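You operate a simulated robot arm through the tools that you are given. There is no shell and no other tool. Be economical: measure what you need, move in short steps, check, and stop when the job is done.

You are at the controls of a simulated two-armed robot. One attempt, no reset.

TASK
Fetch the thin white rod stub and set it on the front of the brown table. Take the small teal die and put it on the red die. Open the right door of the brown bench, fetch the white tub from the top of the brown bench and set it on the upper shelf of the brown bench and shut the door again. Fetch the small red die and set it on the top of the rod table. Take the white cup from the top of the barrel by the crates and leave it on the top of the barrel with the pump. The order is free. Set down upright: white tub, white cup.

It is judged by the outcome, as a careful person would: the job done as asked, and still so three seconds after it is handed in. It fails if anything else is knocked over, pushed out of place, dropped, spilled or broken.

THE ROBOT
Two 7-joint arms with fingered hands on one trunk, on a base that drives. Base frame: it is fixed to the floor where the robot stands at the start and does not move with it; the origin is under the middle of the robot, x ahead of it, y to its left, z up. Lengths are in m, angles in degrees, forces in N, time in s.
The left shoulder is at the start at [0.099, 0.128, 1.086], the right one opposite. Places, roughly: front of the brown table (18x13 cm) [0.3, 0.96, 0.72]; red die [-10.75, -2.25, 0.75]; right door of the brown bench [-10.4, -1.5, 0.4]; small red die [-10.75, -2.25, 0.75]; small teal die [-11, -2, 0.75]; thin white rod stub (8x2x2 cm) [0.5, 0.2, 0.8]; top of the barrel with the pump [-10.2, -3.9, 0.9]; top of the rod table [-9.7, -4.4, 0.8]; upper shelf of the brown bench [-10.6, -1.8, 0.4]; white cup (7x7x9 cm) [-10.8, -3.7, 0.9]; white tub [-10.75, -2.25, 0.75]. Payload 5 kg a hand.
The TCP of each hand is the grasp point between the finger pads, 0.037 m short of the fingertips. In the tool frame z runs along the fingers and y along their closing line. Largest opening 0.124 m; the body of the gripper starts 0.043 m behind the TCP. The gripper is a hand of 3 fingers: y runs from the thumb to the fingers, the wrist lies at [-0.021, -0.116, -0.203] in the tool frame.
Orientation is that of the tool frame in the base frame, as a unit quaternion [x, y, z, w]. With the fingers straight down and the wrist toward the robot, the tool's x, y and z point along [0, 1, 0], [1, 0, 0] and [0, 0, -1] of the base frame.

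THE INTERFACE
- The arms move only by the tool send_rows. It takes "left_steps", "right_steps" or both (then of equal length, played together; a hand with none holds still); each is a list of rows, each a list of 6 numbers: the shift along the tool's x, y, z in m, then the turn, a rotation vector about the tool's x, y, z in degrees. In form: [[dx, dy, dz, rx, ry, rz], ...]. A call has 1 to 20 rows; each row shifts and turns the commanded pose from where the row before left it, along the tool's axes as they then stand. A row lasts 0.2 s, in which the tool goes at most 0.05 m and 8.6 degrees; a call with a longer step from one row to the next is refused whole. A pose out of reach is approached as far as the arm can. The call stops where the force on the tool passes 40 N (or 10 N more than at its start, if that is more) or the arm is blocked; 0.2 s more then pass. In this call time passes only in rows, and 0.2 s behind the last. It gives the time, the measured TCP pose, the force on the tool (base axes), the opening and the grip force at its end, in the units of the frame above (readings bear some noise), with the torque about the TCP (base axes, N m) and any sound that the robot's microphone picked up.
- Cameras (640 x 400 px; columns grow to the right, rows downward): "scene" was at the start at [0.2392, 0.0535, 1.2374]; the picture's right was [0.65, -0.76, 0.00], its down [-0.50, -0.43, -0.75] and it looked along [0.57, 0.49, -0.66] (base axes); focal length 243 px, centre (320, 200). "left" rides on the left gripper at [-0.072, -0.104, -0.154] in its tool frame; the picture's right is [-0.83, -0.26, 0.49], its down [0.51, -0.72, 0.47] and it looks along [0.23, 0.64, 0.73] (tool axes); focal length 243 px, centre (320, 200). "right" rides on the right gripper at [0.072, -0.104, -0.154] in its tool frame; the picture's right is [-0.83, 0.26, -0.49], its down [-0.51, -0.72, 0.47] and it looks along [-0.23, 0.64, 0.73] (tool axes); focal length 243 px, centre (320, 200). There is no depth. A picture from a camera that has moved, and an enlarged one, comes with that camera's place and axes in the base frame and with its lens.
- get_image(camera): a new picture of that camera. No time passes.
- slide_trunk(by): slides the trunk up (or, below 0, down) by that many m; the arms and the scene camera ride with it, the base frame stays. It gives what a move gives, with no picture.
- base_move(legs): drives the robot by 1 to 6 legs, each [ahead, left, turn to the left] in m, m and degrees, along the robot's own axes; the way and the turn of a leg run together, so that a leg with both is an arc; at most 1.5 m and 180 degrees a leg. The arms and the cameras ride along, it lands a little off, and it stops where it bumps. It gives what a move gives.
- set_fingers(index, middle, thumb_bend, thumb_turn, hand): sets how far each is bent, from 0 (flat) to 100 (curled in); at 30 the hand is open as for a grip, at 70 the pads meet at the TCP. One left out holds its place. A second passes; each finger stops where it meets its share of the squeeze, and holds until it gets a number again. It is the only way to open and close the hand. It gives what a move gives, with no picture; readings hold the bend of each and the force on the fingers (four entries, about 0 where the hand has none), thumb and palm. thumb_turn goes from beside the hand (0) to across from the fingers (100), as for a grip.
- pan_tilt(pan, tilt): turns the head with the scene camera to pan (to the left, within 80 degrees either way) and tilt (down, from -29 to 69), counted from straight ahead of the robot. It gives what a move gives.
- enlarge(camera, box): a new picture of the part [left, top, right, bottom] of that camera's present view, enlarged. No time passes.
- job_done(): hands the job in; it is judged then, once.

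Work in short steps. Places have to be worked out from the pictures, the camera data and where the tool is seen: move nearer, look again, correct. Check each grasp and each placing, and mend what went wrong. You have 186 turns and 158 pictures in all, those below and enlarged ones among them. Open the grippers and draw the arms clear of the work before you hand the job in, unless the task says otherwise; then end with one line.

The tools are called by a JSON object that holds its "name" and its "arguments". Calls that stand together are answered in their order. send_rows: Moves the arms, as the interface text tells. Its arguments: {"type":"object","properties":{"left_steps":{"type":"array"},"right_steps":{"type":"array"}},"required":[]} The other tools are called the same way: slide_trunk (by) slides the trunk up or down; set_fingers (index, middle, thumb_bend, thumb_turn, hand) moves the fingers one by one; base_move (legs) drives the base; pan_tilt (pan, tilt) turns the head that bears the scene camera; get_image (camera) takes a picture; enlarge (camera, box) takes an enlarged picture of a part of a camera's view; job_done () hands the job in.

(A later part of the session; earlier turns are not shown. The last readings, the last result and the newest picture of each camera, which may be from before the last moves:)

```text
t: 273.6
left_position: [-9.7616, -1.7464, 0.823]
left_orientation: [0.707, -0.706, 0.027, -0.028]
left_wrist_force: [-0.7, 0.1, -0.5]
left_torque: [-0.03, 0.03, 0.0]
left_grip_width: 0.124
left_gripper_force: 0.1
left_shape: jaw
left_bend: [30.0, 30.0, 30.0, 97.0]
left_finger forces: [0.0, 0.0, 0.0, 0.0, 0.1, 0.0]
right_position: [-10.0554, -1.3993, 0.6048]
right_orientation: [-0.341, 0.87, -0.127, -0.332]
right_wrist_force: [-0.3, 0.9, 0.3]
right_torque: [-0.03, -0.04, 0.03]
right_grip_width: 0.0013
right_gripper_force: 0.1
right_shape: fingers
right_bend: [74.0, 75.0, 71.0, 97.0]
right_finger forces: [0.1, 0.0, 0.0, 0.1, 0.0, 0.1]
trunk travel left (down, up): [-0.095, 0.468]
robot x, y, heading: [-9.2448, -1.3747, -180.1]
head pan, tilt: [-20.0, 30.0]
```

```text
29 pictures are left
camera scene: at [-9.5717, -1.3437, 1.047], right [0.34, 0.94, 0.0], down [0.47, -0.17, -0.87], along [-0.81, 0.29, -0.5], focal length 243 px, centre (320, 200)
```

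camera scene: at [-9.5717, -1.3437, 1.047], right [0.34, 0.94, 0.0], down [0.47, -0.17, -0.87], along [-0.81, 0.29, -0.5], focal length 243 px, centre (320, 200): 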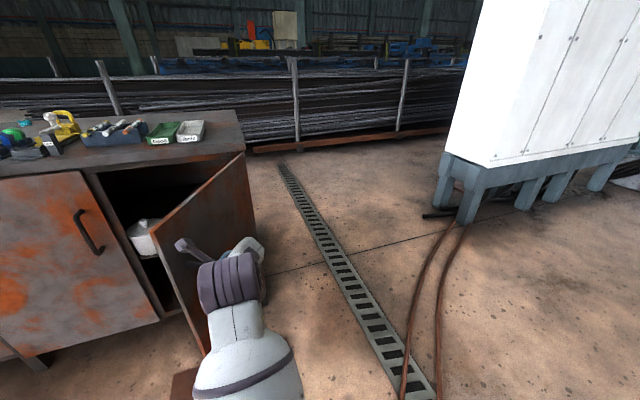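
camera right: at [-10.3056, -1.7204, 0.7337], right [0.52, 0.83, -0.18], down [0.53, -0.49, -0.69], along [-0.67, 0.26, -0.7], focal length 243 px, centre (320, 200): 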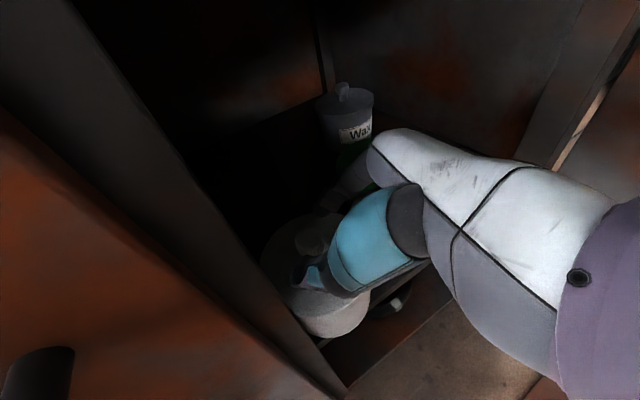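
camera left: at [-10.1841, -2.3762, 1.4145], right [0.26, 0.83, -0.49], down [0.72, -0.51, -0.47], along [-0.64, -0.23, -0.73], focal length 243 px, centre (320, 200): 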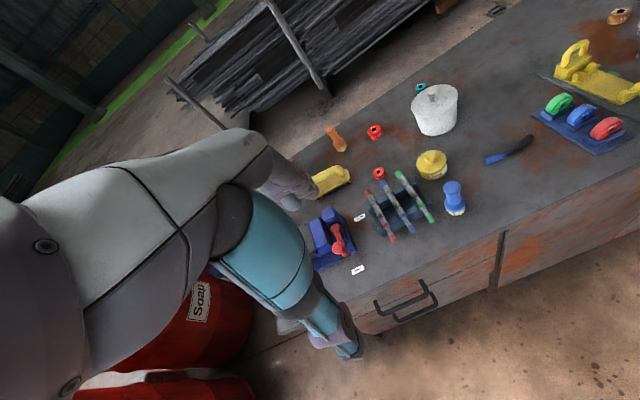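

Door is swinging shut (~45°). I keep pushing -x/-y until it closes.

{"name": "send_rows", "arguments": {"right_steps": [[0.016, 0.0063, 0.0153, 0, 0, 0], [0.016, 0.0063, 0.0153, 0, 0, 0], [0.016, 0.0063, 0.0153, 0, 0, 0], [0.016, 0.0063, 0.0153, 0, 0, 0], [0.016, 0.0063, 0.0153, 0, 0, 0], [0.016, 0.0063, 0.0153, 0, 0, 0], [0.016, 0.0063, 0.0153, 0, 0, 0], [0.016, 0.0063, 0.0153, 0, 0, 0], [0.016, 0.0063, 0.0153, 0, 0, 0], [0.016, 0.0063, 0.0153, 0, 0, 0], [0.016, 0.0063, 0.0153, 0, 0, 0], [0.016, 0.0063, 0.0153, 0, 0, 0]]}}

{"name": "get_image", "arguments": {"camera": "scene"}}

```text
t: 276.2
left_position: [-9.7619, -1.7463, 0.8232]
left_orientation: [0.708, -0.705, 0.028, -0.028]
left_wrist_force: [0.6, -0.1, 0.5]
left_torque: [0.01, 0.0, 0.02]
left_grip_width: 0.124
left_gripper_force: 0.1
left_shape: jaw
left_bend: [30.0, 30.0, 30.0, 97.0]
left_finger forces: [0.1, 0.0, 0.0, 0.0, 0.0, 0.0]
right_position: [-10.3024, -1.5259, 0.5985]
right_orientation: [-0.342, 0.87, -0.128, -0.332]
right_wrist_force: [0.2, 0.7, 0.0]
right_torque: [0.03, -0.03, 0.02]
right_grip_width: 0.001
right_gripper_force: 0.1
right_shape: fingers
right_bend: [74.0, 75.0, 71.0, 97.0]
right_finger forces: [0.0, 0.0, 0.0, 0.1, 0.0, 0.0]
trunk travel left (down, up): [-0.095, 0.468]
robot x, y, heading: [-9.2411, -1.3727, -180.0]
head pan, tilt: [-20.0, 30.0]
```

```text
28 pictures are left
camera scene: at [-9.572, -1.3436, 1.0469], right [0.34, 0.94, 0.0], down [0.47, -0.17, -0.87], along [-0.81, 0.29, -0.5], focal length 243 px, centre (320, 200)
```

scene: 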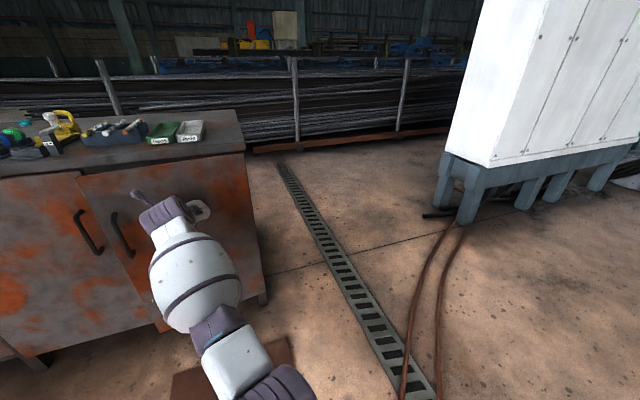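

Nearly shut; I press in a bit more until firm contact.

{"name": "send_rows", "arguments": {"right_steps": [[0.0082, 0.0114, 0.0074, 0, 0, 0], [0.0082, 0.0114, 0.0074, 0, 0, 0], [0.0055, 0.0076, 0.0049, 0, 0, 0], [0.0055, 0.0076, 0.0049, 0, 0, 0]]}}

{"name": "send_rows", "arguments": {"right_steps": [[-0.011, -0.0152, -0.0099, 0, 0, 0], [-0.022, -0.0303, -0.0198, 0, 0, 0], [-0.022, -0.0303, -0.0198, 0, 0, 0]]}}

{"name": "get_image", "arguments": {"camera": "right"}}

```text
t: 277.2
left_position: [-9.7596, -1.7446, 0.824]
left_orientation: [0.707, -0.706, 0.027, -0.027]
left_wrist_force: [-1.0, 0.1, 0.9]
left_torque: [0.05, 0.01, 0.03]
left_grip_width: 0.1237
left_gripper_force: 0.0
left_shape: jaw
left_bend: [30.0, 30.0, 30.0, 97.0]
left_finger forces: [0.0, 0.1, 0.0, 0.0, 0.1, 0.0]
right_position: [-10.3473, -1.5211, 0.5991]
right_orientation: [-0.341, 0.871, -0.128, -0.33]
right_wrist_force: [33.3, 4.7, 6.3]
right_torque: [0.06, 0.9, -0.93]
right_grip_width: 0.0007
right_gripper_force: 16.2
right_shape: fingers
right_bend: [74.0, 75.0, 68.0, 97.0]
right_finger forces: [32.6, 0.0, 0.0, 0.0, 0.1, 0.1]
trunk travel left (down, up): [-0.095, 0.468]
robot x, y, heading: [-9.2411, -1.3745, -180.0]
head pan, tilt: [-20.0, 30.0]
stopped in row 4 (right hand): the force on the tool passed its limit at 46 N (the readings are from after the stop); the commanded pose is now the measured one
```

```text
t: 278.0
left_position: [-9.7614, -1.7447, 0.8228]
left_orientation: [0.707, -0.706, 0.027, -0.029]
left_wrist_force: [0.5, -0.2, 0.0]
left_torque: [0.0, 0.0, 0.02]
left_grip_width: 0.1241
left_gripper_force: 0.2
left_shape: jaw
left_bend: [30.0, 30.0, 30.0, 97.0]
left_finger forces: [0.0, 0.0, 0.0, 0.1, 0.1, 0.0]
right_position: [-10.2431, -1.5275, 0.5981]
right_orientation: [-0.341, 0.871, -0.128, -0.33]
right_wrist_force: [0.1, -0.2, 0.9]
right_torque: [-0.01, 0.0, -0.03]
right_grip_width: 0.0011
right_gripper_force: 0.1
right_shape: fingers
right_bend: [74.0, 75.0, 69.0, 97.0]
right_finger forces: [0.0, 0.0, 0.0, 0.1, 0.1, 0.1]
trunk travel left (down, up): [-0.095, 0.468]
robot x, y, heading: [-9.2411, -1.3737, -179.9]
head pan, tilt: [-20.0, 30.0]
```

```text
27 pictures are left
camera right: at [-10.1362, -1.5732, 0.7612], right [0.52, 0.84, -0.18], down [0.54, -0.48, -0.69], along [-0.66, 0.26, -0.7], focal length 243 px, centre (320, 200)
```

right: 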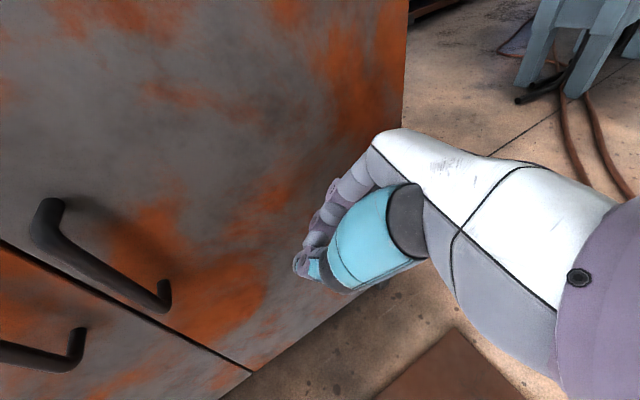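

Door is shut. Next the dies: retract the right arm aside, raise the trunk 0.4, and drive to the bench with the left hand over the dies.

{"name": "send_rows", "arguments": {"right_steps": [[-0.0209, -0.0117, -0.0337, 0, 0, 0], [-0.0209, -0.0117, -0.0337, 0, 0, 0], [-0.0209, -0.0117, -0.0337, 0, 0, 0], [-0.0209, -0.0117, -0.0337, 0, 0, 0], [-0.0209, -0.0117, -0.0337, 0, 0, 0], [-0.0209, -0.0117, -0.0337, 0, 0, 0], [-0.0209, -0.0117, -0.0337, 0, 0, 0], [-0.0209, -0.0117, -0.0337, 0, 0, 0]]}}

{"name": "slide_trunk", "arguments": {"by": 0.4}}

{"name": "base_move", "arguments": {"legs": [[0, 0.576, 0], [0.6, 0, 0]]}}

{"name": "pan_tilt", "arguments": {"pan": 10, "tilt": 40}}

{"name": "get_image", "arguments": {"camera": "scene"}}

```text
t: 279.8
left_position: [-9.761, -1.7447, 0.8243]
left_orientation: [0.707, -0.706, 0.027, -0.027]
left_wrist_force: [-0.8, -0.1, 0.1]
left_torque: [-0.02, 0.02, 0.0]
left_grip_width: 0.124
left_gripper_force: 0.1
left_shape: jaw
left_bend: [30.0, 30.0, 30.0, 97.0]
left_finger forces: [0.0, 0.0, 0.0, 0.0, 0.0, 0.0]
right_position: [-9.9574, -1.3873, 0.6946]
right_orientation: [-0.343, 0.869, -0.125, -0.334]
right_wrist_force: [0.0, 0.1, -0.3]
right_torque: [-0.02, 0.04, 0.01]
right_grip_width: 0.0012
right_gripper_force: 0.0
right_shape: fingers
right_bend: [74.0, 75.0, 69.0, 97.0]
right_finger forces: [0.0, 0.0, 0.0, 0.0, 0.0, 0.0]
trunk travel left (down, up): [-0.095, 0.468]
robot x, y, heading: [-9.2406, -1.3691, -179.8]
head pan, tilt: [-20.0, 30.0]
```

```text
t: 283.6
left_position: [-9.7613, -1.7452, 1.2204]
left_orientation: [0.707, -0.706, 0.028, -0.029]
left_wrist_force: [-0.2, -0.2, -0.6]
left_torque: [0.01, 0.02, -0.01]
left_grip_width: 0.1239
left_gripper_force: 0.1
left_shape: jaw
left_bend: [30.0, 30.0, 30.0, 97.0]
left_finger forces: [0.0, 0.0, 0.0, 0.0, 0.1, 0.0]
right_position: [-9.9568, -1.3895, 1.0864]
right_orientation: [-0.341, 0.871, -0.128, -0.329]
right_wrist_force: [0.2, -0.2, 0.1]
right_torque: [-0.01, 0.0, 0.03]
right_grip_width: 0.0012
right_gripper_force: 0.1
right_shape: fingers
right_bend: [74.0, 75.0, 69.0, 97.0]
right_finger forces: [0.0, 0.0, 0.0, 0.0, 0.0, 0.1]
trunk travel left (down, up): [-0.495, 0.068]
robot x, y, heading: [-9.2421, -1.3735, -179.7]
head pan, tilt: [-20.0, 30.0]
```

```text
t: 292.2
left_position: [-10.3578, -2.3227, 1.2218]
left_orientation: [-0.705, 0.708, -0.027, 0.029]
left_wrist_force: [-0.5, -0.7, 0.7]
left_torque: [-0.03, 0.01, -0.01]
left_grip_width: 0.1241
left_gripper_force: 0.1
left_shape: jaw
left_bend: [30.0, 30.0, 30.0, 97.0]
left_finger forces: [0.0, 0.0, 0.0, 0.1, 0.0, 0.0]
right_position: [-10.5496, -1.9661, 1.0893]
right_orientation: [-0.338, 0.872, -0.127, -0.33]
right_wrist_force: [-0.9, 0.7, -0.1]
right_torque: [0.05, -0.03, 0.01]
right_grip_width: 0.0011
right_gripper_force: 0.0
right_shape: fingers
right_bend: [74.0, 75.0, 69.0, 97.0]
right_finger forces: [0.0, 0.0, 0.0, 0.0, 0.1, 0.0]
trunk travel left (down, up): [-0.495, 0.068]
robot x, y, heading: [-9.8349, -1.9552, 179.7]
head pan, tilt: [-20.0, 30.0]
```

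```text
t: 293.2
left_position: [-10.3579, -2.3229, 1.2234]
left_orientation: [-0.705, 0.708, -0.027, 0.028]
left_wrist_force: [-0.4, 0.4, -0.3]
left_torque: [-0.01, 0.0, 0.0]
left_grip_width: 0.1238
left_gripper_force: 0.0
left_shape: jaw
left_bend: [30.0, 30.0, 30.0, 97.0]
left_finger forces: [0.1, 0.0, 0.1, 0.0, 0.1, 0.0]
right_position: [-10.5521, -1.9653, 1.0891]
right_orientation: [-0.338, 0.872, -0.127, -0.331]
right_wrist_force: [0.6, 0.9, 0.0]
right_torque: [0.0, -0.02, 0.01]
right_grip_width: 0.0014
right_gripper_force: 0.2
right_shape: fingers
right_bend: [74.0, 75.0, 69.0, 97.0]
right_finger forces: [0.1, 0.0, 0.1, 0.0, 0.0, 0.1]
trunk travel left (down, up): [-0.495, 0.068]
robot x, y, heading: [-9.8304, -1.9563, 179.8]
head pan, tilt: [10.0, 40.0]
```

```text
26 pictures are left
camera scene: at [-10.0233, -1.9693, 1.4785], right [-0.17, 0.99, 0.0], down [0.63, 0.11, -0.77], along [-0.76, -0.13, -0.64], focal length 243 px, centre (320, 200)
```

scene: 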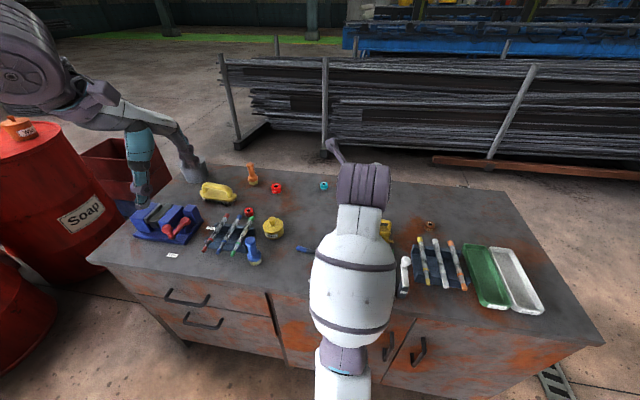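

I shift the right hand further right out of the way, and enlarge the dies for exact positions.

{"name": "send_rows", "arguments": {"right_steps": [[-0.0093, 0.021, -0.03, 0, 0, 0], [-0.0093, 0.021, -0.03, 0, 0, 0], [-0.0093, 0.021, -0.03, 0, 0, 0], [-0.0093, 0.021, -0.03, 0, 0, 0], [-0.0093, 0.021, -0.03, 0, 0, 0], [-0.0093, 0.021, -0.03, 0, 0, 0], [-0.0093, 0.021, -0.03, 0, 0, 0]]}}

{"name": "enlarge", "arguments": {"camera": "scene", "box": [232, 160, 344, 230]}}

{"name": "get_image", "arguments": {"camera": "left"}}

```text
t: 294.8
left_position: [-10.3581, -2.3225, 1.2225]
left_orientation: [-0.706, 0.707, -0.028, 0.028]
left_wrist_force: [0.3, 0.0, 0.6]
left_torque: [0.0, 0.01, 0.01]
left_grip_width: 0.1239
left_gripper_force: 0.0
left_shape: jaw
left_bend: [30.0, 30.0, 30.0, 97.0]
left_finger forces: [0.1, 0.1, 0.0, 0.1, 0.0, 0.0]
right_position: [-10.5128, -1.7296, 1.2005]
right_orientation: [-0.338, 0.872, -0.129, -0.33]
right_wrist_force: [-0.6, 0.3, 0.2]
right_torque: [-0.04, 0.01, 0.02]
right_grip_width: 0.0012
right_gripper_force: 0.1
right_shape: fingers
right_bend: [74.0, 75.0, 69.0, 97.0]
right_finger forces: [0.0, 0.0, 0.1, 0.1, 0.1, 0.1]
trunk travel left (down, up): [-0.495, 0.068]
robot x, y, heading: [-9.8343, -1.9545, 179.6]
head pan, tilt: [10.0, 40.0]
```

```text
5.71 times, centred on (288, 195) of scene
camera zoom: at [-10.0238, -1.9678, 1.4784], right [-0.17, 0.99, 0.0], down [0.63, 0.11, -0.77], along [-0.75, -0.13, -0.64], focal length 1391 px, centre (503, 229)
```

zoom: 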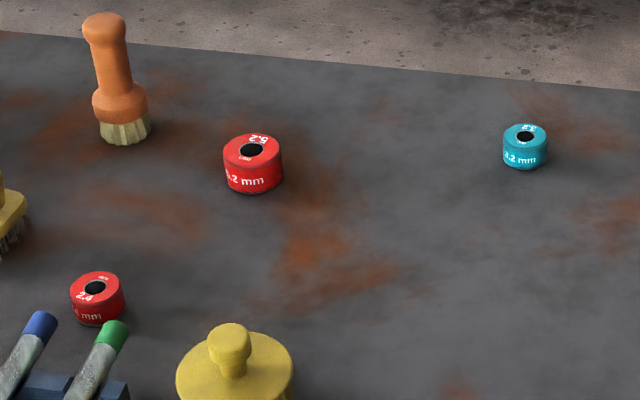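

```text
24 pictures are left
camera left: at [-10.2658, -2.2504, 1.3848], right [0.3, 0.83, -0.47], down [0.75, -0.51, -0.41], along [-0.58, -0.23, -0.78], focal length 243 px, centre (320, 200)
```

left: 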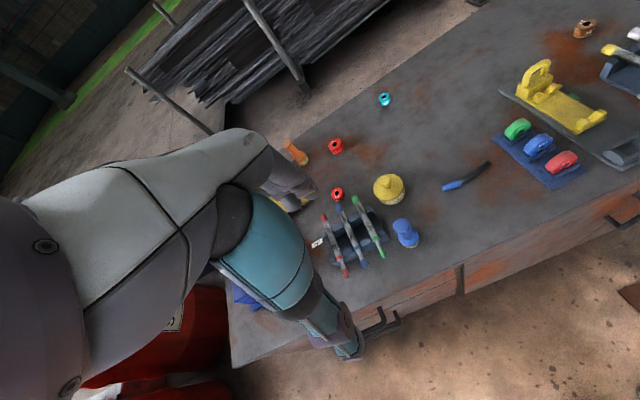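

Dies located: teal [-10.88,-2.096], red [-10.83,-2.299], small red [-10.664,-2.356], tops at z≈0.845. I drive 0.12 closer and bring the left hand above the teal die.

{"name": "base_move", "arguments": {"legs": [[0.12, 0, 0.3]]}}

{"name": "set_fingers", "arguments": {"hand": "left", "index": 48, "middle": 48, "thumb_bend": 48}}

{"name": "send_rows", "arguments": {"left_steps": [[0, 0, 0, -4.5, 0, 0], [-0.0189, 0.0335, 0.0227, 0, 0, 0], [-0.0189, 0.0335, 0.0227, 0, 0, 0], [-0.0189, 0.0335, 0.0227, 0, 0, 0], [-0.0189, 0.0335, 0.0227, 0, 0, 0], [-0.0189, 0.0335, 0.0227, 0, 0, 0], [-0.0189, 0.0335, 0.0227, 0, 0, 0], [-0.0189, 0.0335, 0.0227, 0, 0, 0], [-0.0189, 0.0335, 0.0227, 0, 0, 0], [-0.0189, 0.0335, 0.0227, 0, 0, 0], [-0.0189, 0.0335, 0.0227, 0, 0, 0], [-0.0189, 0.0335, 0.0227, 0, 0, 0], [-0.0189, 0.0335, 0.0227, 0, 0, 0]]}}

{"name": "get_image", "arguments": {"camera": "left"}}

```text
t: 296.0
left_position: [-10.4726, -2.3262, 1.2226]
left_orientation: [-0.707, 0.707, -0.026, 0.028]
left_wrist_force: [0.1, -0.2, 0.1]
left_torque: [0.04, 0.01, 0.04]
left_grip_width: 0.1239
left_gripper_force: 0.1
left_shape: jaw
left_bend: [30.0, 30.0, 30.0, 97.0]
left_finger forces: [0.0, 0.0, 0.0, 0.0, 0.0, 0.1]
right_position: [-10.6301, -1.736, 1.2022]
right_orientation: [-0.34, 0.871, -0.129, -0.331]
right_wrist_force: [0.6, 0.8, -0.3]
right_torque: [-0.03, -0.01, 0.0]
right_grip_width: 0.0011
right_gripper_force: 0.1
right_shape: fingers
right_bend: [74.0, 75.0, 69.0, 97.0]
right_finger forces: [0.1, 0.0, 0.0, 0.1, 0.0, 0.0]
trunk travel left (down, up): [-0.495, 0.068]
robot x, y, heading: [-9.9552, -1.9536, -180.0]
head pan, tilt: [10.0, 40.0]
```

```text
t: 297.0
left_position: [-10.4739, -2.3262, 1.221]
left_orientation: [0.707, -0.706, 0.027, -0.028]
left_wrist_force: [0.3, 0.6, -0.7]
left_torque: [0.0, 0.05, -0.02]
left_grip_width: 0.0745
left_gripper_force: 0.1
left_shape: fingers
left_bend: [48.0, 48.0, 48.0, 97.0]
left_finger forces: [0.0, 0.0, 0.1, 0.0, 0.0, 0.0]
right_position: [-10.6315, -1.7351, 1.1995]
right_orientation: [-0.341, 0.871, -0.128, -0.331]
right_wrist_force: [0.4, -0.8, 0.4]
right_torque: [0.01, 0.01, 0.0]
right_grip_width: 0.0011
right_gripper_force: 0.1
right_shape: fingers
right_bend: [74.0, 75.0, 69.0, 97.0]
right_finger forces: [0.1, 0.0, 0.0, 0.1, 0.0, 0.1]
trunk travel left (down, up): [-0.495, 0.068]
robot x, y, heading: [-9.9527, -1.9558, -180.0]
head pan, tilt: [10.0, 40.0]
```

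```text
t: 299.8
left_position: [-10.8609, -2.1163, 0.9612]
left_orientation: [0.708, -0.706, -0.001, 0.0]
left_wrist_force: [-0.3, -0.2, 0.5]
left_torque: [0.0, 0.03, 0.02]
left_grip_width: 0.0743
left_gripper_force: 0.1
left_shape: fingers
left_bend: [48.0, 48.0, 48.0, 97.0]
left_finger forces: [0.0, 0.0, 0.1, 0.1, 0.0, 0.1]
left hand out of reach, approached as far as the arm can: row 13
right_position: [-10.6318, -1.7352, 1.2012]
right_orientation: [-0.341, 0.87, -0.128, -0.331]
right_wrist_force: [-0.5, -1.0, 0.4]
right_torque: [0.01, -0.01, 0.03]
right_grip_width: 0.0014
right_gripper_force: 0.1
right_shape: fingers
right_bend: [74.0, 75.0, 69.0, 97.0]
right_finger forces: [0.1, 0.1, 0.0, 0.0, 0.0, 0.0]
trunk travel left (down, up): [-0.495, 0.068]
robot x, y, heading: [-9.9531, -1.9514, -180.2]
head pan, tilt: [10.0, 40.0]
```

```text
23 pictures are left
camera left: at [-10.7554, -2.0443, 1.115], right [0.26, 0.83, -0.49], down [0.72, -0.51, -0.47], along [-0.64, -0.23, -0.73], focal length 243 px, centre (320, 200)
```

left: 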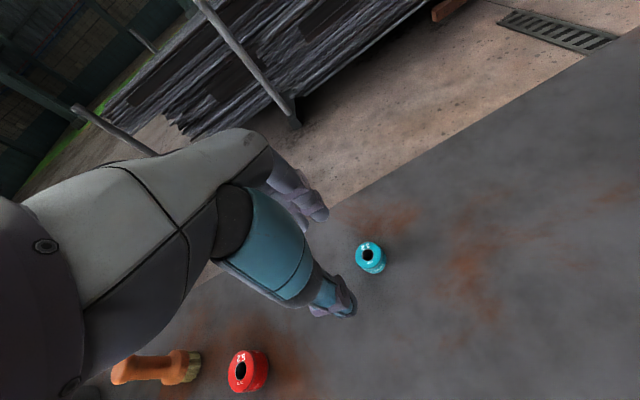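

Teal confirmed at [-10.886,-2.097], red at [-10.82,-2.295]. The arm is at its reach; I move the base 4 cm closer and lower the trunk 6 cm.

{"name": "base_move", "arguments": {"legs": [[0.045, 0, 0]]}}

{"name": "slide_trunk", "arguments": {"by": -0.05}}

```text
t: 300.7
left_position: [-10.8972, -2.116, 0.9671]
left_orientation: [0.707, -0.707, -0.004, 0.001]
left_wrist_force: [0.6, 0.5, 0.6]
left_torque: [-0.02, 0.03, -0.01]
left_grip_width: 0.0743
left_gripper_force: 0.1
left_shape: fingers
left_bend: [48.0, 48.0, 48.0, 97.0]
left_finger forces: [0.0, 0.0, 0.0, 0.0, 0.0, 0.0]
right_position: [-10.6686, -1.736, 1.2055]
right_orientation: [-0.341, 0.87, -0.128, -0.333]
right_wrist_force: [0.9, 0.0, 1.1]
right_torque: [0.0, 0.04, -0.02]
right_grip_width: 0.0012
right_gripper_force: 0.1
right_shape: fingers
right_bend: [74.0, 75.0, 69.0, 97.0]
right_finger forces: [0.0, 0.0, 0.1, 0.0, 0.0, 0.0]
trunk travel left (down, up): [-0.495, 0.068]
robot x, y, heading: [-9.9972, -1.956, -179.8]
head pan, tilt: [10.0, 40.0]
```

```text
t: 301.6
left_position: [-10.9034, -2.1166, 0.9125]
left_orientation: [0.708, -0.706, -0.003, 0.0]
left_wrist_force: [-0.9, -0.4, 0.3]
left_torque: [0.02, -0.03, 0.0]
left_grip_width: 0.0741
left_gripper_force: 0.1
left_shape: fingers
left_bend: [48.0, 48.0, 48.0, 97.0]
left_finger forces: [0.0, 0.0, 0.0, 0.0, 0.0, 0.1]
right_position: [-10.6738, -1.7356, 1.1523]
right_orientation: [-0.341, 0.87, -0.129, -0.331]
right_wrist_force: [-1.1, -0.2, 0.6]
right_torque: [0.01, -0.01, -0.01]
right_grip_width: 0.0013
right_gripper_force: 0.0
right_shape: fingers
right_bend: [74.0, 75.0, 69.0, 97.0]
right_finger forces: [0.0, 0.0, 0.1, 0.0, 0.0, 0.0]
trunk travel left (down, up): [-0.445, 0.118]
robot x, y, heading: [-9.9942, -1.9566, -180.1]
head pan, tilt: [10.0, 40.0]
```

In reach now. I centre over the die and descend with force watch.

{"name": "send_rows", "arguments": {"left_steps": [[-0.02, -0.017, 0, 0, 0, 0], [0, 0, 0.015, 0, 0, 0], [0, 0, 0.015, 0, 0, 0], [0, 0, 0.01, 0, 0, 0], [0, 0, 0.006, 0, 0, 0], [0, 0, 0.004, 0, 0, 0], [0, 0, 0.003, 0, 0, 0]]}}

{"name": "enlarge", "arguments": {"camera": "left", "box": [220, 170, 412, 290]}}

```text
t: 303.2
left_position: [-10.8856, -2.0961, 0.8621]
left_orientation: [0.708, -0.706, -0.003, 0.002]
left_wrist_force: [-0.7, -1.8, 14.2]
left_torque: [-0.24, 0.71, 0.05]
left_grip_width: 0.0743
left_gripper_force: 7.5
left_shape: fingers
left_bend: [48.0, 47.0, 48.0, 97.0]
left_finger forces: [0.0, 14.4, 0.0, 0.0, 0.0, 0.1]
right_position: [-10.6728, -1.7362, 1.1514]
right_orientation: [-0.34, 0.871, -0.128, -0.331]
right_wrist_force: [0.5, 1.0, 0.1]
right_torque: [-0.01, -0.03, 0.01]
right_grip_width: 0.0013
right_gripper_force: 0.2
right_shape: fingers
right_bend: [74.0, 75.0, 69.0, 97.0]
right_finger forces: [0.0, 0.0, 0.1, 0.0, 0.1, 0.0]
trunk travel left (down, up): [-0.445, 0.118]
robot x, y, heading: [-9.9941, -1.9543, -179.8]
head pan, tilt: [10.0, 40.0]
```

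```text
3.33 times, centred on (316, 230) of left
camera zoom: at [-10.7801, -2.0245, 1.0159], right [0.26, 0.83, -0.49], down [0.72, -0.51, -0.48], along [-0.65, -0.23, -0.73], focal length 809 px, centre (333, 100)
```

zoom: 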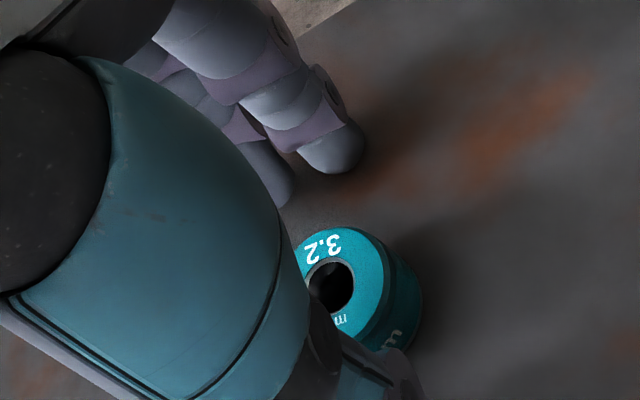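

Die sits between thumb and fingers, ~1 cm toward the thumb. I shift, relieve 3 mm and close.

{"name": "send_rows", "arguments": {"left_steps": [[-0.005, -0.008, -0.003, 0, 0, 0]]}}

{"name": "set_fingers", "arguments": {"hand": "left", "index": 60, "middle": 60, "thumb_bend": 60}}

{"name": "set_fingers", "arguments": {"hand": "left", "index": 78, "middle": 78, "thumb_bend": 78}}

{"name": "send_rows", "arguments": {"left_steps": [[0, 0, -0.01, 0, 0, 0], [0, 0, -0.03, 0, 0, 0], [0, 0, -0.03, 0, 0, 0]]}}

{"name": "enlarge", "arguments": {"camera": "left", "box": [200, 170, 392, 290]}}

```text
t: 303.6
left_position: [-10.8768, -2.0912, 0.8629]
left_orientation: [0.708, -0.706, -0.002, 0.0]
left_wrist_force: [-3.2, -2.3, 15.5]
left_torque: [-0.31, 0.92, 0.12]
left_grip_width: 0.0743
left_gripper_force: 7.1
left_shape: fingers
left_bend: [48.0, 45.0, 48.0, 97.0]
left_finger forces: [0.0, 15.1, 0.1, 0.1, 0.0, 0.0]
right_position: [-10.6733, -1.7357, 1.1519]
right_orientation: [-0.341, 0.871, -0.129, -0.33]
right_wrist_force: [-0.1, -0.3, 0.1]
right_torque: [0.01, 0.02, -0.03]
right_grip_width: 0.0013
right_gripper_force: 0.1
right_shape: fingers
right_bend: [74.0, 75.0, 69.0, 97.0]
right_finger forces: [0.1, 0.0, 0.0, 0.0, 0.0, 0.0]
trunk travel left (down, up): [-0.445, 0.118]
robot x, y, heading: [-9.9983, -1.9547, -180.1]
head pan, tilt: [10.0, 40.0]
```

```text
t: 304.6
left_position: [-10.877, -2.09, 0.863]
left_orientation: [-0.707, 0.707, 0.001, -0.001]
left_wrist_force: [-3.0, 2.2, 12.1]
left_torque: [-0.02, 0.46, -0.11]
left_grip_width: 0.037
left_gripper_force: 5.8
left_shape: fingers
left_bend: [60.0, 58.0, 60.0, 97.0]
left_finger forces: [1.6, 10.1, 0.0, 0.0, 0.0, 0.0]
right_position: [-10.6741, -1.734, 1.1514]
right_orientation: [-0.341, 0.871, -0.129, -0.33]
right_wrist_force: [0.1, -0.7, 1.0]
right_torque: [0.02, 0.0, 0.0]
right_grip_width: 0.0011
right_gripper_force: 0.0
right_shape: fingers
right_bend: [74.0, 75.0, 69.0, 97.0]
right_finger forces: [0.0, 0.0, 0.0, 0.1, 0.0, 0.1]
trunk travel left (down, up): [-0.445, 0.118]
robot x, y, heading: [-9.9962, -1.9548, -179.9]
head pan, tilt: [10.0, 40.0]
```

```text
t: 305.6
left_position: [-10.8772, -2.0908, 0.86]
left_orientation: [0.708, -0.707, -0.001, 0.0]
left_wrist_force: [0.2, -1.7, 5.1]
left_torque: [-0.04, -0.2, -0.06]
left_grip_width: 0.0217
left_gripper_force: 31.3
left_shape: fingers
left_bend: [73.0, 72.0, 66.0, 94.0]
left_finger forces: [13.5, 17.2, 0.0, 0.1, 30.6, 0.0]
right_position: [-10.6736, -1.7359, 1.1502]
right_orientation: [-0.341, 0.871, -0.128, -0.33]
right_wrist_force: [-0.4, 0.2, -0.4]
right_torque: [0.0, 0.0, -0.02]
right_grip_width: 0.0011
right_gripper_force: 0.0
right_shape: fingers
right_bend: [74.0, 75.0, 69.0, 97.0]
right_finger forces: [0.0, 0.0, 0.1, 0.0, 0.0, 0.0]
trunk travel left (down, up): [-0.445, 0.118]
robot x, y, heading: [-9.9944, -1.9524, -179.9]
head pan, tilt: [10.0, 40.0]
```

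```text
t: 306.4
left_position: [-10.8768, -2.0905, 0.9314]
left_orientation: [-0.707, 0.707, 0.001, 0.0]
left_wrist_force: [1.2, 0.6, -2.0]
left_torque: [-0.01, 0.04, 0.01]
left_grip_width: 0.0216
left_gripper_force: 26.9
left_shape: fingers
left_bend: [73.0, 72.0, 66.0, 94.0]
left_finger forces: [14.1, 17.2, 0.1, 0.0, 23.8, 0.1]
right_position: [-10.6744, -1.7342, 1.151]
right_orientation: [-0.341, 0.871, -0.128, -0.33]
right_wrist_force: [0.1, 0.3, -0.4]
right_torque: [0.0, 0.01, 0.03]
right_grip_width: 0.0013
right_gripper_force: 0.0
right_shape: fingers
right_bend: [74.0, 75.0, 69.0, 97.0]
right_finger forces: [0.0, 0.0, 0.0, 0.0, 0.0, 0.0]
trunk travel left (down, up): [-0.445, 0.118]
robot x, y, heading: [-9.9967, -1.9534, -180.0]
head pan, tilt: [10.0, 40.0]
```

```text
3.33 times, centred on (296, 230) of left
camera zoom: at [-10.7725, -2.0179, 1.0851], right [0.26, 0.83, -0.49], down [0.72, -0.51, -0.47], along [-0.64, -0.23, -0.73], focal length 809 px, centre (400, 100)
```

zoom: 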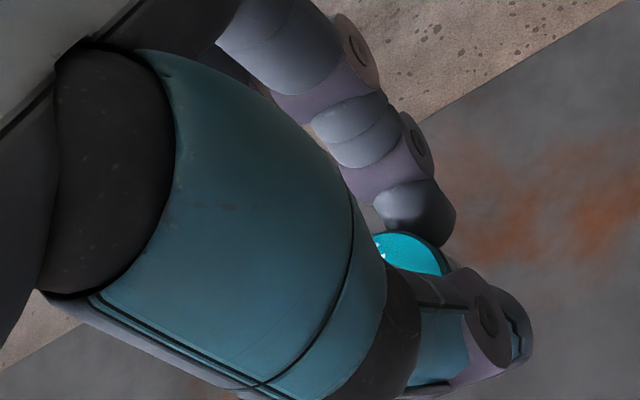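

Teal die is firmly held by three fingers. I carry it over the red die at ≈[-10.825,-2.297].

{"name": "send_rows", "arguments": {"left_steps": [[0.042, -0.0104, 0, 0, 0, 0], [0.042, -0.0104, 0, 0, 0, 0], [0.042, -0.0104, 0, 0, 0, 0], [0.042, -0.0104, 0, 0, 0, 0], [0.042, -0.0104, 0, 0, 0, 0]]}}

{"name": "enlarge", "arguments": {"camera": "scene", "box": [212, 130, 340, 210]}}

{"name": "enlarge", "arguments": {"camera": "left", "box": [220, 170, 412, 290]}}

```text
t: 307.6
left_position: [-10.8231, -2.3027, 0.9299]
left_orientation: [0.707, -0.707, -0.003, -0.001]
left_wrist_force: [0.7, 0.5, -0.7]
left_torque: [0.01, 0.02, 0.02]
left_grip_width: 0.0213
left_gripper_force: 27.4
left_shape: fingers
left_bend: [73.0, 72.0, 66.0, 94.0]
left_finger forces: [14.3, 17.1, 0.0, 0.0, 23.5, 0.1]
right_position: [-10.6734, -1.7379, 1.1514]
right_orientation: [-0.341, 0.871, -0.128, -0.331]
right_wrist_force: [1.1, -0.8, -0.1]
right_torque: [-0.01, 0.04, 0.0]
right_grip_width: 0.0013
right_gripper_force: 0.0
right_shape: fingers
right_bend: [74.0, 75.0, 69.0, 97.0]
right_finger forces: [0.1, 0.0, 0.0, 0.1, 0.0, 0.0]
trunk travel left (down, up): [-0.445, 0.118]
robot x, y, heading: [-9.9976, -1.9527, -179.9]
head pan, tilt: [10.0, 40.0]
```

```text
5.00 times, centred on (276, 170) of scene
camera zoom: at [-10.2122, -1.9721, 1.4168], right [-0.17, 0.98, 0.0], down [0.63, 0.11, -0.77], along [-0.75, -0.13, -0.64], focal length 1217 px, centre (540, 350)
```

zoom: 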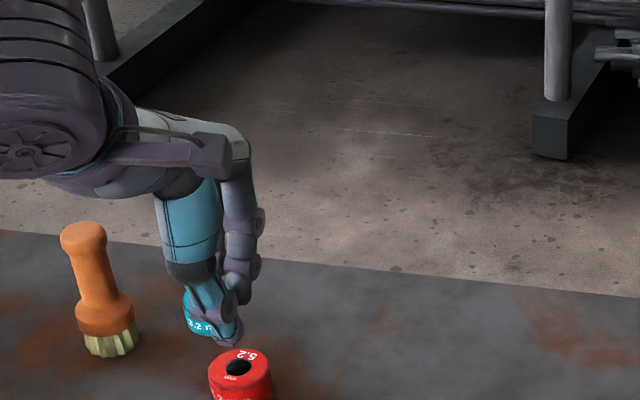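

```text
3.33 times, centred on (316, 230) of left
camera zoom: at [-10.718, -2.232, 1.0844], right [0.26, 0.83, -0.49], down [0.72, -0.51, -0.47], along [-0.64, -0.23, -0.73], focal length 809 px, centre (333, 100)
```

zoom: 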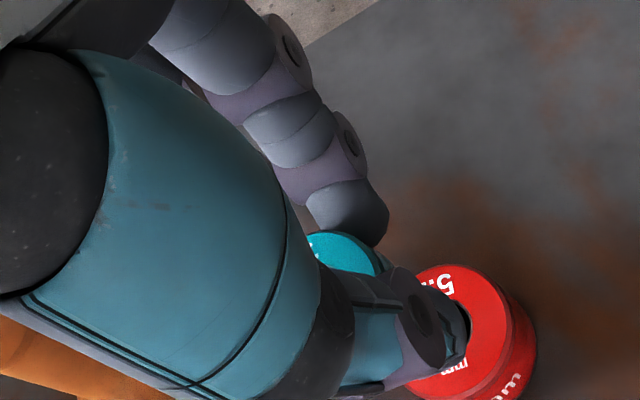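

Red die refined to [-10.815,-2.294]; teal is at ≈[-10.821,-2.301]. I correct 6–7 mm and lower until contact.

{"name": "send_rows", "arguments": {"left_steps": [[-0.007, -0.006, 0, 0, 0, 0], [0, 0, 0.015, 0, 0, 0], [0, 0, 0.012, 0, 0, 0], [0, 0, 0.004, 0, 0, 0]]}}

{"name": "enlarge", "arguments": {"camera": "scene", "box": [212, 150, 324, 220]}}

```text
t: 308.6
left_position: [-10.8188, -2.2935, 0.8988]
left_orientation: [-0.707, 0.707, 0.001, 0.001]
left_wrist_force: [-1.2, 0.2, -1.2]
left_torque: [-0.02, 0.02, 0.01]
left_grip_width: 0.0214
left_gripper_force: 27.1
left_shape: fingers
left_bend: [73.0, 72.0, 66.0, 94.0]
left_finger forces: [14.0, 17.3, 0.1, 0.1, 23.6, 0.0]
right_position: [-10.6742, -1.735, 1.1513]
right_orientation: [-0.341, 0.871, -0.128, -0.33]
right_wrist_force: [0.3, 0.1, 0.3]
right_torque: [0.04, -0.02, -0.02]
right_grip_width: 0.0013
right_gripper_force: 0.1
right_shape: fingers
right_bend: [74.0, 75.0, 69.0, 97.0]
right_finger forces: [0.0, 0.0, 0.0, 0.1, 0.1, 0.0]
trunk travel left (down, up): [-0.445, 0.118]
robot x, y, heading: [-9.9952, -1.9559, -179.9]
head pan, tilt: [10.0, 40.0]
```

```text
5.71 times, centred on (268, 185) of scene
camera zoom: at [-10.2131, -1.9701, 1.4167], right [-0.17, 0.98, 0.0], down [0.63, 0.11, -0.77], along [-0.75, -0.13, -0.64], focal length 1391 px, centre (617, 286)
```

zoom: 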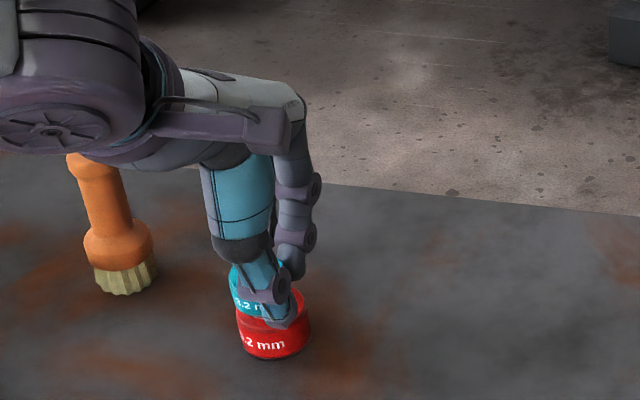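

In the view the teal die sits ~1 cm too far left (-y). I correct and then lower to contact in 2 mm steps.

{"name": "send_rows", "arguments": {"left_steps": [[-0.009, 0, 0, 0, 0, 0], [0, 0, 0.003, 0, 0, 0], [0, 0, 0.003, 0, 0, 0], [0, 0, 0.002, 0, 0, 0]]}}

{"name": "send_rows", "arguments": {"left_steps": [[0, 0, 0.002, 0, 0, 0], [0, 0, 0.0015, 0, 0, 0]]}}

{"name": "enlarge", "arguments": {"camera": "scene", "box": [228, 170, 292, 210]}}

```text
t: 309.6
left_position: [-10.8185, -2.2848, 0.8915]
left_orientation: [0.707, -0.707, -0.001, 0.0]
left_wrist_force: [0.8, -1.0, -2.1]
left_torque: [0.0, 0.01, 0.01]
left_grip_width: 0.0213
left_gripper_force: 27.7
left_shape: fingers
left_bend: [73.0, 72.0, 66.0, 94.0]
left_finger forces: [14.0, 17.3, 0.0, 0.1, 23.6, 0.0]
right_position: [-10.6753, -1.735, 1.1513]
right_orientation: [-0.34, 0.871, -0.128, -0.331]
right_wrist_force: [-0.8, 0.6, -0.4]
right_torque: [0.02, 0.02, 0.0]
right_grip_width: 0.0012
right_gripper_force: 0.1
right_shape: fingers
right_bend: [74.0, 75.0, 69.0, 97.0]
right_finger forces: [0.0, 0.0, 0.0, 0.1, 0.0, 0.0]
trunk travel left (down, up): [-0.445, 0.118]
robot x, y, heading: [-9.9963, -1.9524, -180.0]
head pan, tilt: [10.0, 40.0]
```

```text
t: 310.2
left_position: [-10.8196, -2.2846, 0.8874]
left_orientation: [-0.707, 0.707, 0.001, 0.0]
left_wrist_force: [-0.3, 0.0, -1.4]
left_torque: [-0.02, 0.01, 0.0]
left_grip_width: 0.0216
left_gripper_force: 27.6
left_shape: fingers
left_bend: [73.0, 72.0, 66.0, 94.0]
left_finger forces: [14.0, 17.4, 0.0, 0.0, 23.6, 0.0]
right_position: [-10.6746, -1.735, 1.1501]
right_orientation: [-0.341, 0.871, -0.129, -0.33]
right_wrist_force: [0.6, -0.6, -0.6]
right_torque: [-0.01, -0.01, 0.03]
right_grip_width: 0.0011
right_gripper_force: 0.0
right_shape: fingers
right_bend: [74.0, 75.0, 69.0, 97.0]
right_finger forces: [0.0, 0.0, 0.0, 0.0, 0.1, 0.0]
trunk travel left (down, up): [-0.445, 0.118]
robot x, y, heading: [-9.9911, -1.9523, -180.1]
head pan, tilt: [10.0, 40.0]
```

```text
10.00 times, centred on (260, 190) of scene
camera zoom: at [-10.2136, -1.9702, 1.4166], right [-0.17, 0.98, 0.0], down [0.63, 0.11, -0.77], along [-0.75, -0.13, -0.64], focal length 2434 px, centre (920, 300)
```

zoom: 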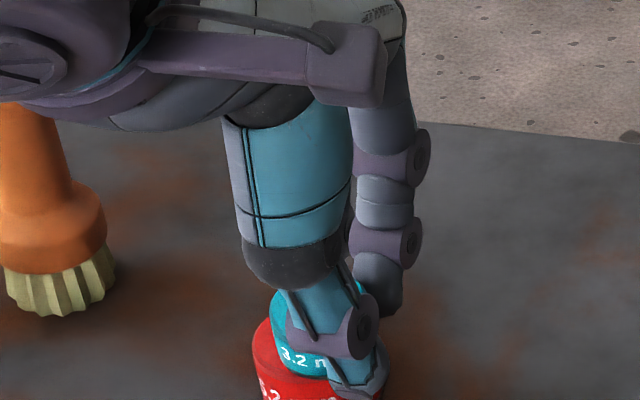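

Now columns align. I continue down to contact.

{"name": "send_rows", "arguments": {"left_steps": [[0, 0, 0.0015, 0, 0, 0], [0, 0, 0.0015, 0, 0, 0]]}}

{"name": "send_rows", "arguments": {"left_steps": [[0, 0, 0.0015, 0, 0, 0], [0, 0, 0.001, 0, 0, 0]]}}

```text
t: 310.8
left_position: [-10.8188, -2.2858, 0.8864]
left_orientation: [0.707, -0.707, -0.002, 0.0]
left_wrist_force: [-1.4, 0.3, 5.9]
left_torque: [0.06, -0.11, -0.05]
left_grip_width: 0.0215
left_gripper_force: 28.4
left_shape: fingers
left_bend: [73.0, 73.0, 66.0, 94.0]
left_finger forces: [14.4, 18.0, 0.0, 0.0, 24.1, 0.0]
right_position: [-10.6739, -1.7357, 1.1508]
right_orientation: [-0.341, 0.871, -0.129, -0.33]
right_wrist_force: [0.3, 0.0, 0.3]
right_torque: [0.02, 0.03, -0.01]
right_grip_width: 0.0012
right_gripper_force: 0.0
right_shape: fingers
right_bend: [74.0, 75.0, 69.0, 97.0]
right_finger forces: [0.1, 0.0, 0.0, 0.0, 0.0, 0.0]
trunk travel left (down, up): [-0.445, 0.118]
robot x, y, heading: [-9.9998, -1.955, -179.7]
head pan, tilt: [10.0, 40.0]
```

```text
t: 311.4
left_position: [-10.8195, -2.2848, 0.8842]
left_orientation: [0.708, -0.706, -0.003, 0.001]
left_wrist_force: [-3.2, -1.3, 16.9]
left_torque: [0.05, -0.07, -0.05]
left_grip_width: 0.0206
left_gripper_force: 30.5
left_shape: fingers
left_bend: [73.0, 73.0, 67.0, 93.0]
left_finger forces: [16.7, 19.5, 0.1, 0.0, 24.1, 0.0]
right_position: [-10.6733, -1.7348, 1.1519]
right_orientation: [-0.341, 0.871, -0.129, -0.331]
right_wrist_force: [0.3, -1.2, 0.4]
right_torque: [0.02, 0.0, 0.01]
right_grip_width: 0.0015
right_gripper_force: 0.0
right_shape: fingers
right_bend: [74.0, 75.0, 69.0, 97.0]
right_finger forces: [0.0, 0.1, 0.0, 0.0, 0.0, 0.1]
trunk travel left (down, up): [-0.445, 0.118]
robot x, y, heading: [-9.9947, -1.9576, -179.9]
head pan, tilt: [10.0, 40.0]
```

Contact felt. I relieve 2 mm and open slightly, then raise while opening more.

{"name": "send_rows", "arguments": {"left_steps": [[0, 0, -0.002, 0, 0, 0]]}}

{"name": "set_fingers", "arguments": {"hand": "left", "index": 69, "middle": 69, "thumb_bend": 62}}

{"name": "send_rows", "arguments": {"left_steps": [[0, 0, -0.004, 0, 0, 0], [0, 0, -0.004, 0, 0, 0]]}}

{"name": "enlarge", "arguments": {"camera": "scene", "box": [228, 170, 292, 210]}}

```text
t: 311.8
left_position: [-10.8184, -2.2851, 0.8858]
left_orientation: [0.707, -0.707, -0.001, 0.0]
left_wrist_force: [-3.7, -0.3, 13.7]
left_torque: [0.06, 0.03, 0.02]
left_grip_width: 0.0205
left_gripper_force: 30.8
left_shape: fingers
left_bend: [73.0, 73.0, 67.0, 93.0]
left_finger forces: [17.8, 19.2, 0.0, 0.0, 24.1, 0.0]
right_position: [-10.6742, -1.7359, 1.1507]
right_orientation: [-0.341, 0.871, -0.129, -0.33]
right_wrist_force: [0.1, 1.1, -0.3]
right_torque: [-0.01, 0.0, -0.02]
right_grip_width: 0.0013
right_gripper_force: 0.1
right_shape: fingers
right_bend: [74.0, 75.0, 69.0, 97.0]
right_finger forces: [0.0, 0.1, 0.0, 0.1, 0.1, 0.1]
trunk travel left (down, up): [-0.445, 0.118]
robot x, y, heading: [-9.9962, -1.9544, -179.9]
head pan, tilt: [10.0, 40.0]
```

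```text
t: 312.8
left_position: [-10.8177, -2.2841, 0.8873]
left_orientation: [-0.707, 0.707, 0.002, 0.0]
left_wrist_force: [-3.8, 2.1, 19.4]
left_torque: [0.03, 0.3, 0.02]
left_grip_width: 0.0245
left_gripper_force: 14.1
left_shape: fingers
left_bend: [69.0, 67.0, 60.0, 96.0]
left_finger forces: [9.4, 13.8, 0.0, 0.0, 5.1, 0.0]
right_position: [-10.6725, -1.7348, 1.1525]
right_orientation: [-0.341, 0.87, -0.129, -0.331]
right_wrist_force: [0.1, 0.6, -1.1]
right_torque: [0.0, 0.0, 0.06]
right_grip_width: 0.0012
right_gripper_force: 0.2
right_shape: fingers
right_bend: [74.0, 75.0, 69.0, 97.0]
right_finger forces: [0.0, 0.1, 0.0, 0.0, 0.0, 0.1]
trunk travel left (down, up): [-0.445, 0.118]
robot x, y, heading: [-9.9963, -1.9492, -179.8]
head pan, tilt: [10.0, 40.0]
```

```text
t: 313.4
left_position: [-10.8164, -2.287, 0.8899]
left_orientation: [0.708, -0.706, 0.0, -0.001]
left_wrist_force: [-0.1, 0.3, 0.2]
left_torque: [0.04, -0.02, -0.03]
left_grip_width: 0.0251
left_gripper_force: 3.6
left_shape: fingers
left_bend: [69.0, 67.0, 60.0, 97.0]
left_finger forces: [0.5, 3.6, 0.0, 0.1, 3.8, 0.0]
right_position: [-10.6742, -1.7372, 1.1511]
right_orientation: [-0.341, 0.871, -0.128, -0.33]
right_wrist_force: [-0.3, 0.5, 0.0]
right_torque: [0.01, 0.03, -0.01]
right_grip_width: 0.0013
right_gripper_force: 0.1
right_shape: fingers
right_bend: [74.0, 75.0, 69.0, 97.0]
right_finger forces: [0.0, 0.0, 0.0, 0.0, 0.0, 0.1]
trunk travel left (down, up): [-0.445, 0.118]
robot x, y, heading: [-9.9943, -1.9519, -180.0]
head pan, tilt: [10.0, 40.0]
```

```text
10.00 times, centred on (260, 190) of scene
camera zoom: at [-10.2137, -1.9708, 1.4163], right [-0.17, 0.98, 0.0], down [0.63, 0.11, -0.77], along [-0.75, -0.13, -0.64], focal length 2434 px, centre (920, 300)
```

zoom: 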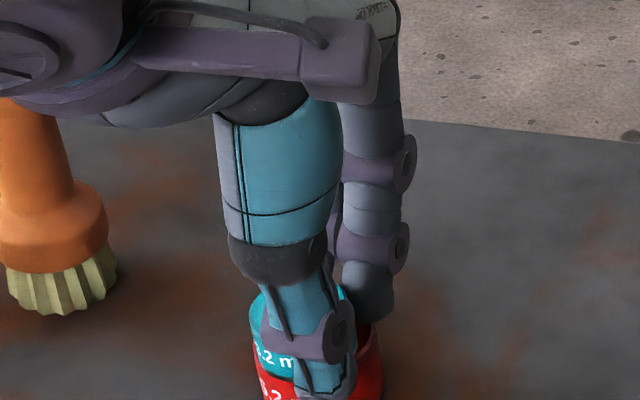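

Still lightly held and ~6 mm left of centre. I correct +y 6 mm, lower 3 mm, and release.

{"name": "send_rows", "arguments": {"left_steps": [[-0.006, 0, 0, 0, 0, 0], [0, 0, 0.0025, 0, 0, 0]]}}

{"name": "set_fingers", "arguments": {"hand": "left", "index": 62, "middle": 60, "thumb_bend": 54}}

{"name": "send_rows", "arguments": {"left_steps": [[0, 0, -0.006, 0, 0, 0], [0, 0, -0.008, 0, 0, 0]]}}

{"name": "enlarge", "arguments": {"camera": "scene", "box": [228, 175, 292, 215]}}

```text
t: 314.0
left_position: [-10.8187, -2.2799, 0.8895]
left_orientation: [0.708, -0.706, -0.002, -0.002]
left_wrist_force: [0.0, -0.1, -1.2]
left_torque: [0.0, 0.02, 0.04]
left_grip_width: 0.0251
left_gripper_force: 4.1
left_shape: fingers
left_bend: [69.0, 67.0, 60.0, 97.0]
left_finger forces: [0.4, 3.6, 0.0, 0.0, 3.6, 0.1]
right_position: [-10.6755, -1.7369, 1.1507]
right_orientation: [-0.341, 0.871, -0.128, -0.33]
right_wrist_force: [-0.9, -0.4, -0.6]
right_torque: [0.01, -0.01, -0.03]
right_grip_width: 0.0012
right_gripper_force: 0.0
right_shape: fingers
right_bend: [74.0, 75.0, 69.0, 97.0]
right_finger forces: [0.0, 0.1, 0.1, 0.0, 0.0, 0.0]
trunk travel left (down, up): [-0.445, 0.118]
robot x, y, heading: [-9.999, -1.954, -180.0]
head pan, tilt: [10.0, 40.0]
```

```text
t: 315.0
left_position: [-10.8183, -2.2799, 0.8915]
left_orientation: [0.707, -0.707, -0.001, 0.0]
left_wrist_force: [0.0, -0.5, -0.4]
left_torque: [-0.02, 0.0, 0.0]
left_grip_width: 0.0423
left_gripper_force: 0.1
left_shape: fingers
left_bend: [62.0, 60.0, 54.0, 97.0]
left_finger forces: [0.0, 0.0, 0.1, 0.1, 0.1, 0.0]
right_position: [-10.6745, -1.735, 1.1506]
right_orientation: [-0.341, 0.871, -0.128, -0.33]
right_wrist_force: [-0.4, 0.1, 0.0]
right_torque: [0.01, 0.01, 0.02]
right_grip_width: 0.0013
right_gripper_force: 0.0
right_shape: fingers
right_bend: [74.0, 75.0, 69.0, 97.0]
right_finger forces: [0.0, 0.0, 0.0, 0.1, 0.0, 0.0]
trunk travel left (down, up): [-0.445, 0.118]
robot x, y, heading: [-9.9965, -1.9534, -180.0]
head pan, tilt: [10.0, 40.0]
```

```text
t: 315.6
left_position: [-10.8196, -2.2792, 0.9052]
left_orientation: [0.708, -0.706, -0.001, 0.0]
left_wrist_force: [-0.2, -0.5, 0.0]
left_torque: [-0.02, 0.02, 0.0]
left_grip_width: 0.0424
left_gripper_force: 0.1
left_shape: fingers
left_bend: [62.0, 60.0, 54.0, 97.0]
left_finger forces: [0.1, 0.0, 0.1, 0.1, 0.1, 0.1]
right_position: [-10.6738, -1.7354, 1.1507]
right_orientation: [-0.341, 0.871, -0.129, -0.33]
right_wrist_force: [0.3, 0.6, -0.2]
right_torque: [0.0, 0.02, -0.01]
right_grip_width: 0.0011
right_gripper_force: 0.0
right_shape: fingers
right_bend: [74.0, 75.0, 69.0, 97.0]
right_finger forces: [0.1, 0.0, 0.0, 0.1, 0.0, 0.0]
trunk travel left (down, up): [-0.445, 0.118]
robot x, y, heading: [-9.9936, -1.954, -179.9]
head pan, tilt: [10.0, 40.0]
```

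```text
10.00 times, centred on (260, 195) of scene
camera zoom: at [-10.213, -1.97, 1.4168], right [-0.17, 0.98, 0.0], down [0.63, 0.11, -0.77], along [-0.75, -0.13, -0.64], focal length 2434 px, centre (920, 250)
```

zoom: 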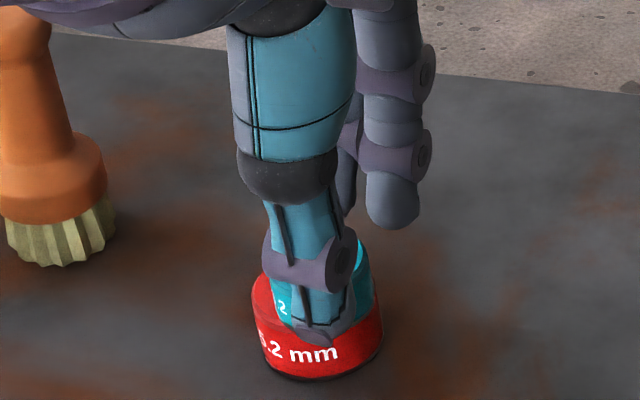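

Teal die rests on the red die. I raise the hand, go above the small red die and yaw the hand 60° so the thumb clears the markers.

{"name": "send_rows", "arguments": {"left_steps": [[0, 0, -0.03, 0, 0, 0], [0, 0, -0.04, 0, 0, 0], [0.0193, -0.039, 0, 0, 0, 0], [0.0193, -0.039, 0, 0, 0, 0], [0.0193, -0.039, 0, 0, 0, 0], [0.0193, -0.039, 0, 0, 0, 0], [0, 0, 0, 0, 0, 7.5], [0, 0, 0, 0, 0, 7.5], [0, 0, 0, 0, 0, 7.5], [0, 0, 0, 0, 0, 7.5], [0, 0, 0, 0, 0, 7.5], [0, 0, 0, 0, 0, 7.5], [0, 0, 0, 0, 0, 7.5], [0, 0, 0, 0, 0, 7.5]]}}

{"name": "get_image", "arguments": {"camera": "left"}}

```text
t: 318.6
left_position: [-10.6639, -2.3575, 0.973]
left_orientation: [-0.259, 0.966, 0.003, -0.001]
left_wrist_force: [-0.8, 0.1, 0.1]
left_torque: [0.0, 0.01, 0.03]
left_grip_width: 0.0427
left_gripper_force: 0.1
left_shape: fingers
left_bend: [62.0, 60.0, 54.0, 97.0]
left_finger forces: [0.0, 0.1, 0.0, 0.0, 0.0, 0.0]
right_position: [-10.6746, -1.736, 1.1507]
right_orientation: [-0.341, 0.871, -0.128, -0.331]
right_wrist_force: [-0.3, 0.0, 0.6]
right_torque: [-0.03, 0.01, -0.02]
right_grip_width: 0.0012
right_gripper_force: 0.1
right_shape: fingers
right_bend: [74.0, 75.0, 69.0, 97.0]
right_finger forces: [0.0, 0.0, 0.1, 0.0, 0.0, 0.1]
trunk travel left (down, up): [-0.445, 0.118]
robot x, y, heading: [-9.9951, -1.9542, -180.0]
head pan, tilt: [10.0, 40.0]
```

```text
14 pictures are left
camera left: at [-10.5475, -2.4111, 1.1275], right [0.85, 0.19, -0.49], down [-0.08, -0.88, -0.47], along [-0.52, 0.44, -0.73], focal length 243 px, centre (320, 200)
```

left: 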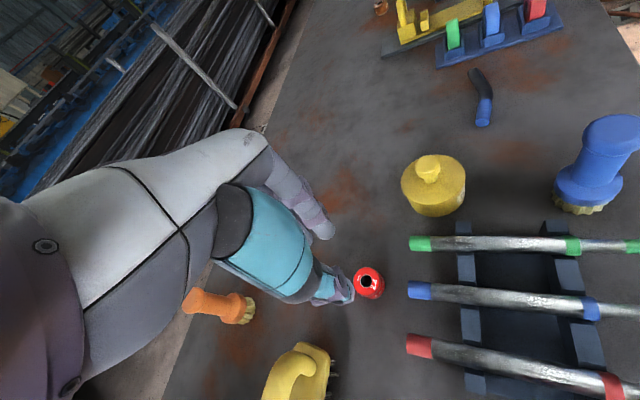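

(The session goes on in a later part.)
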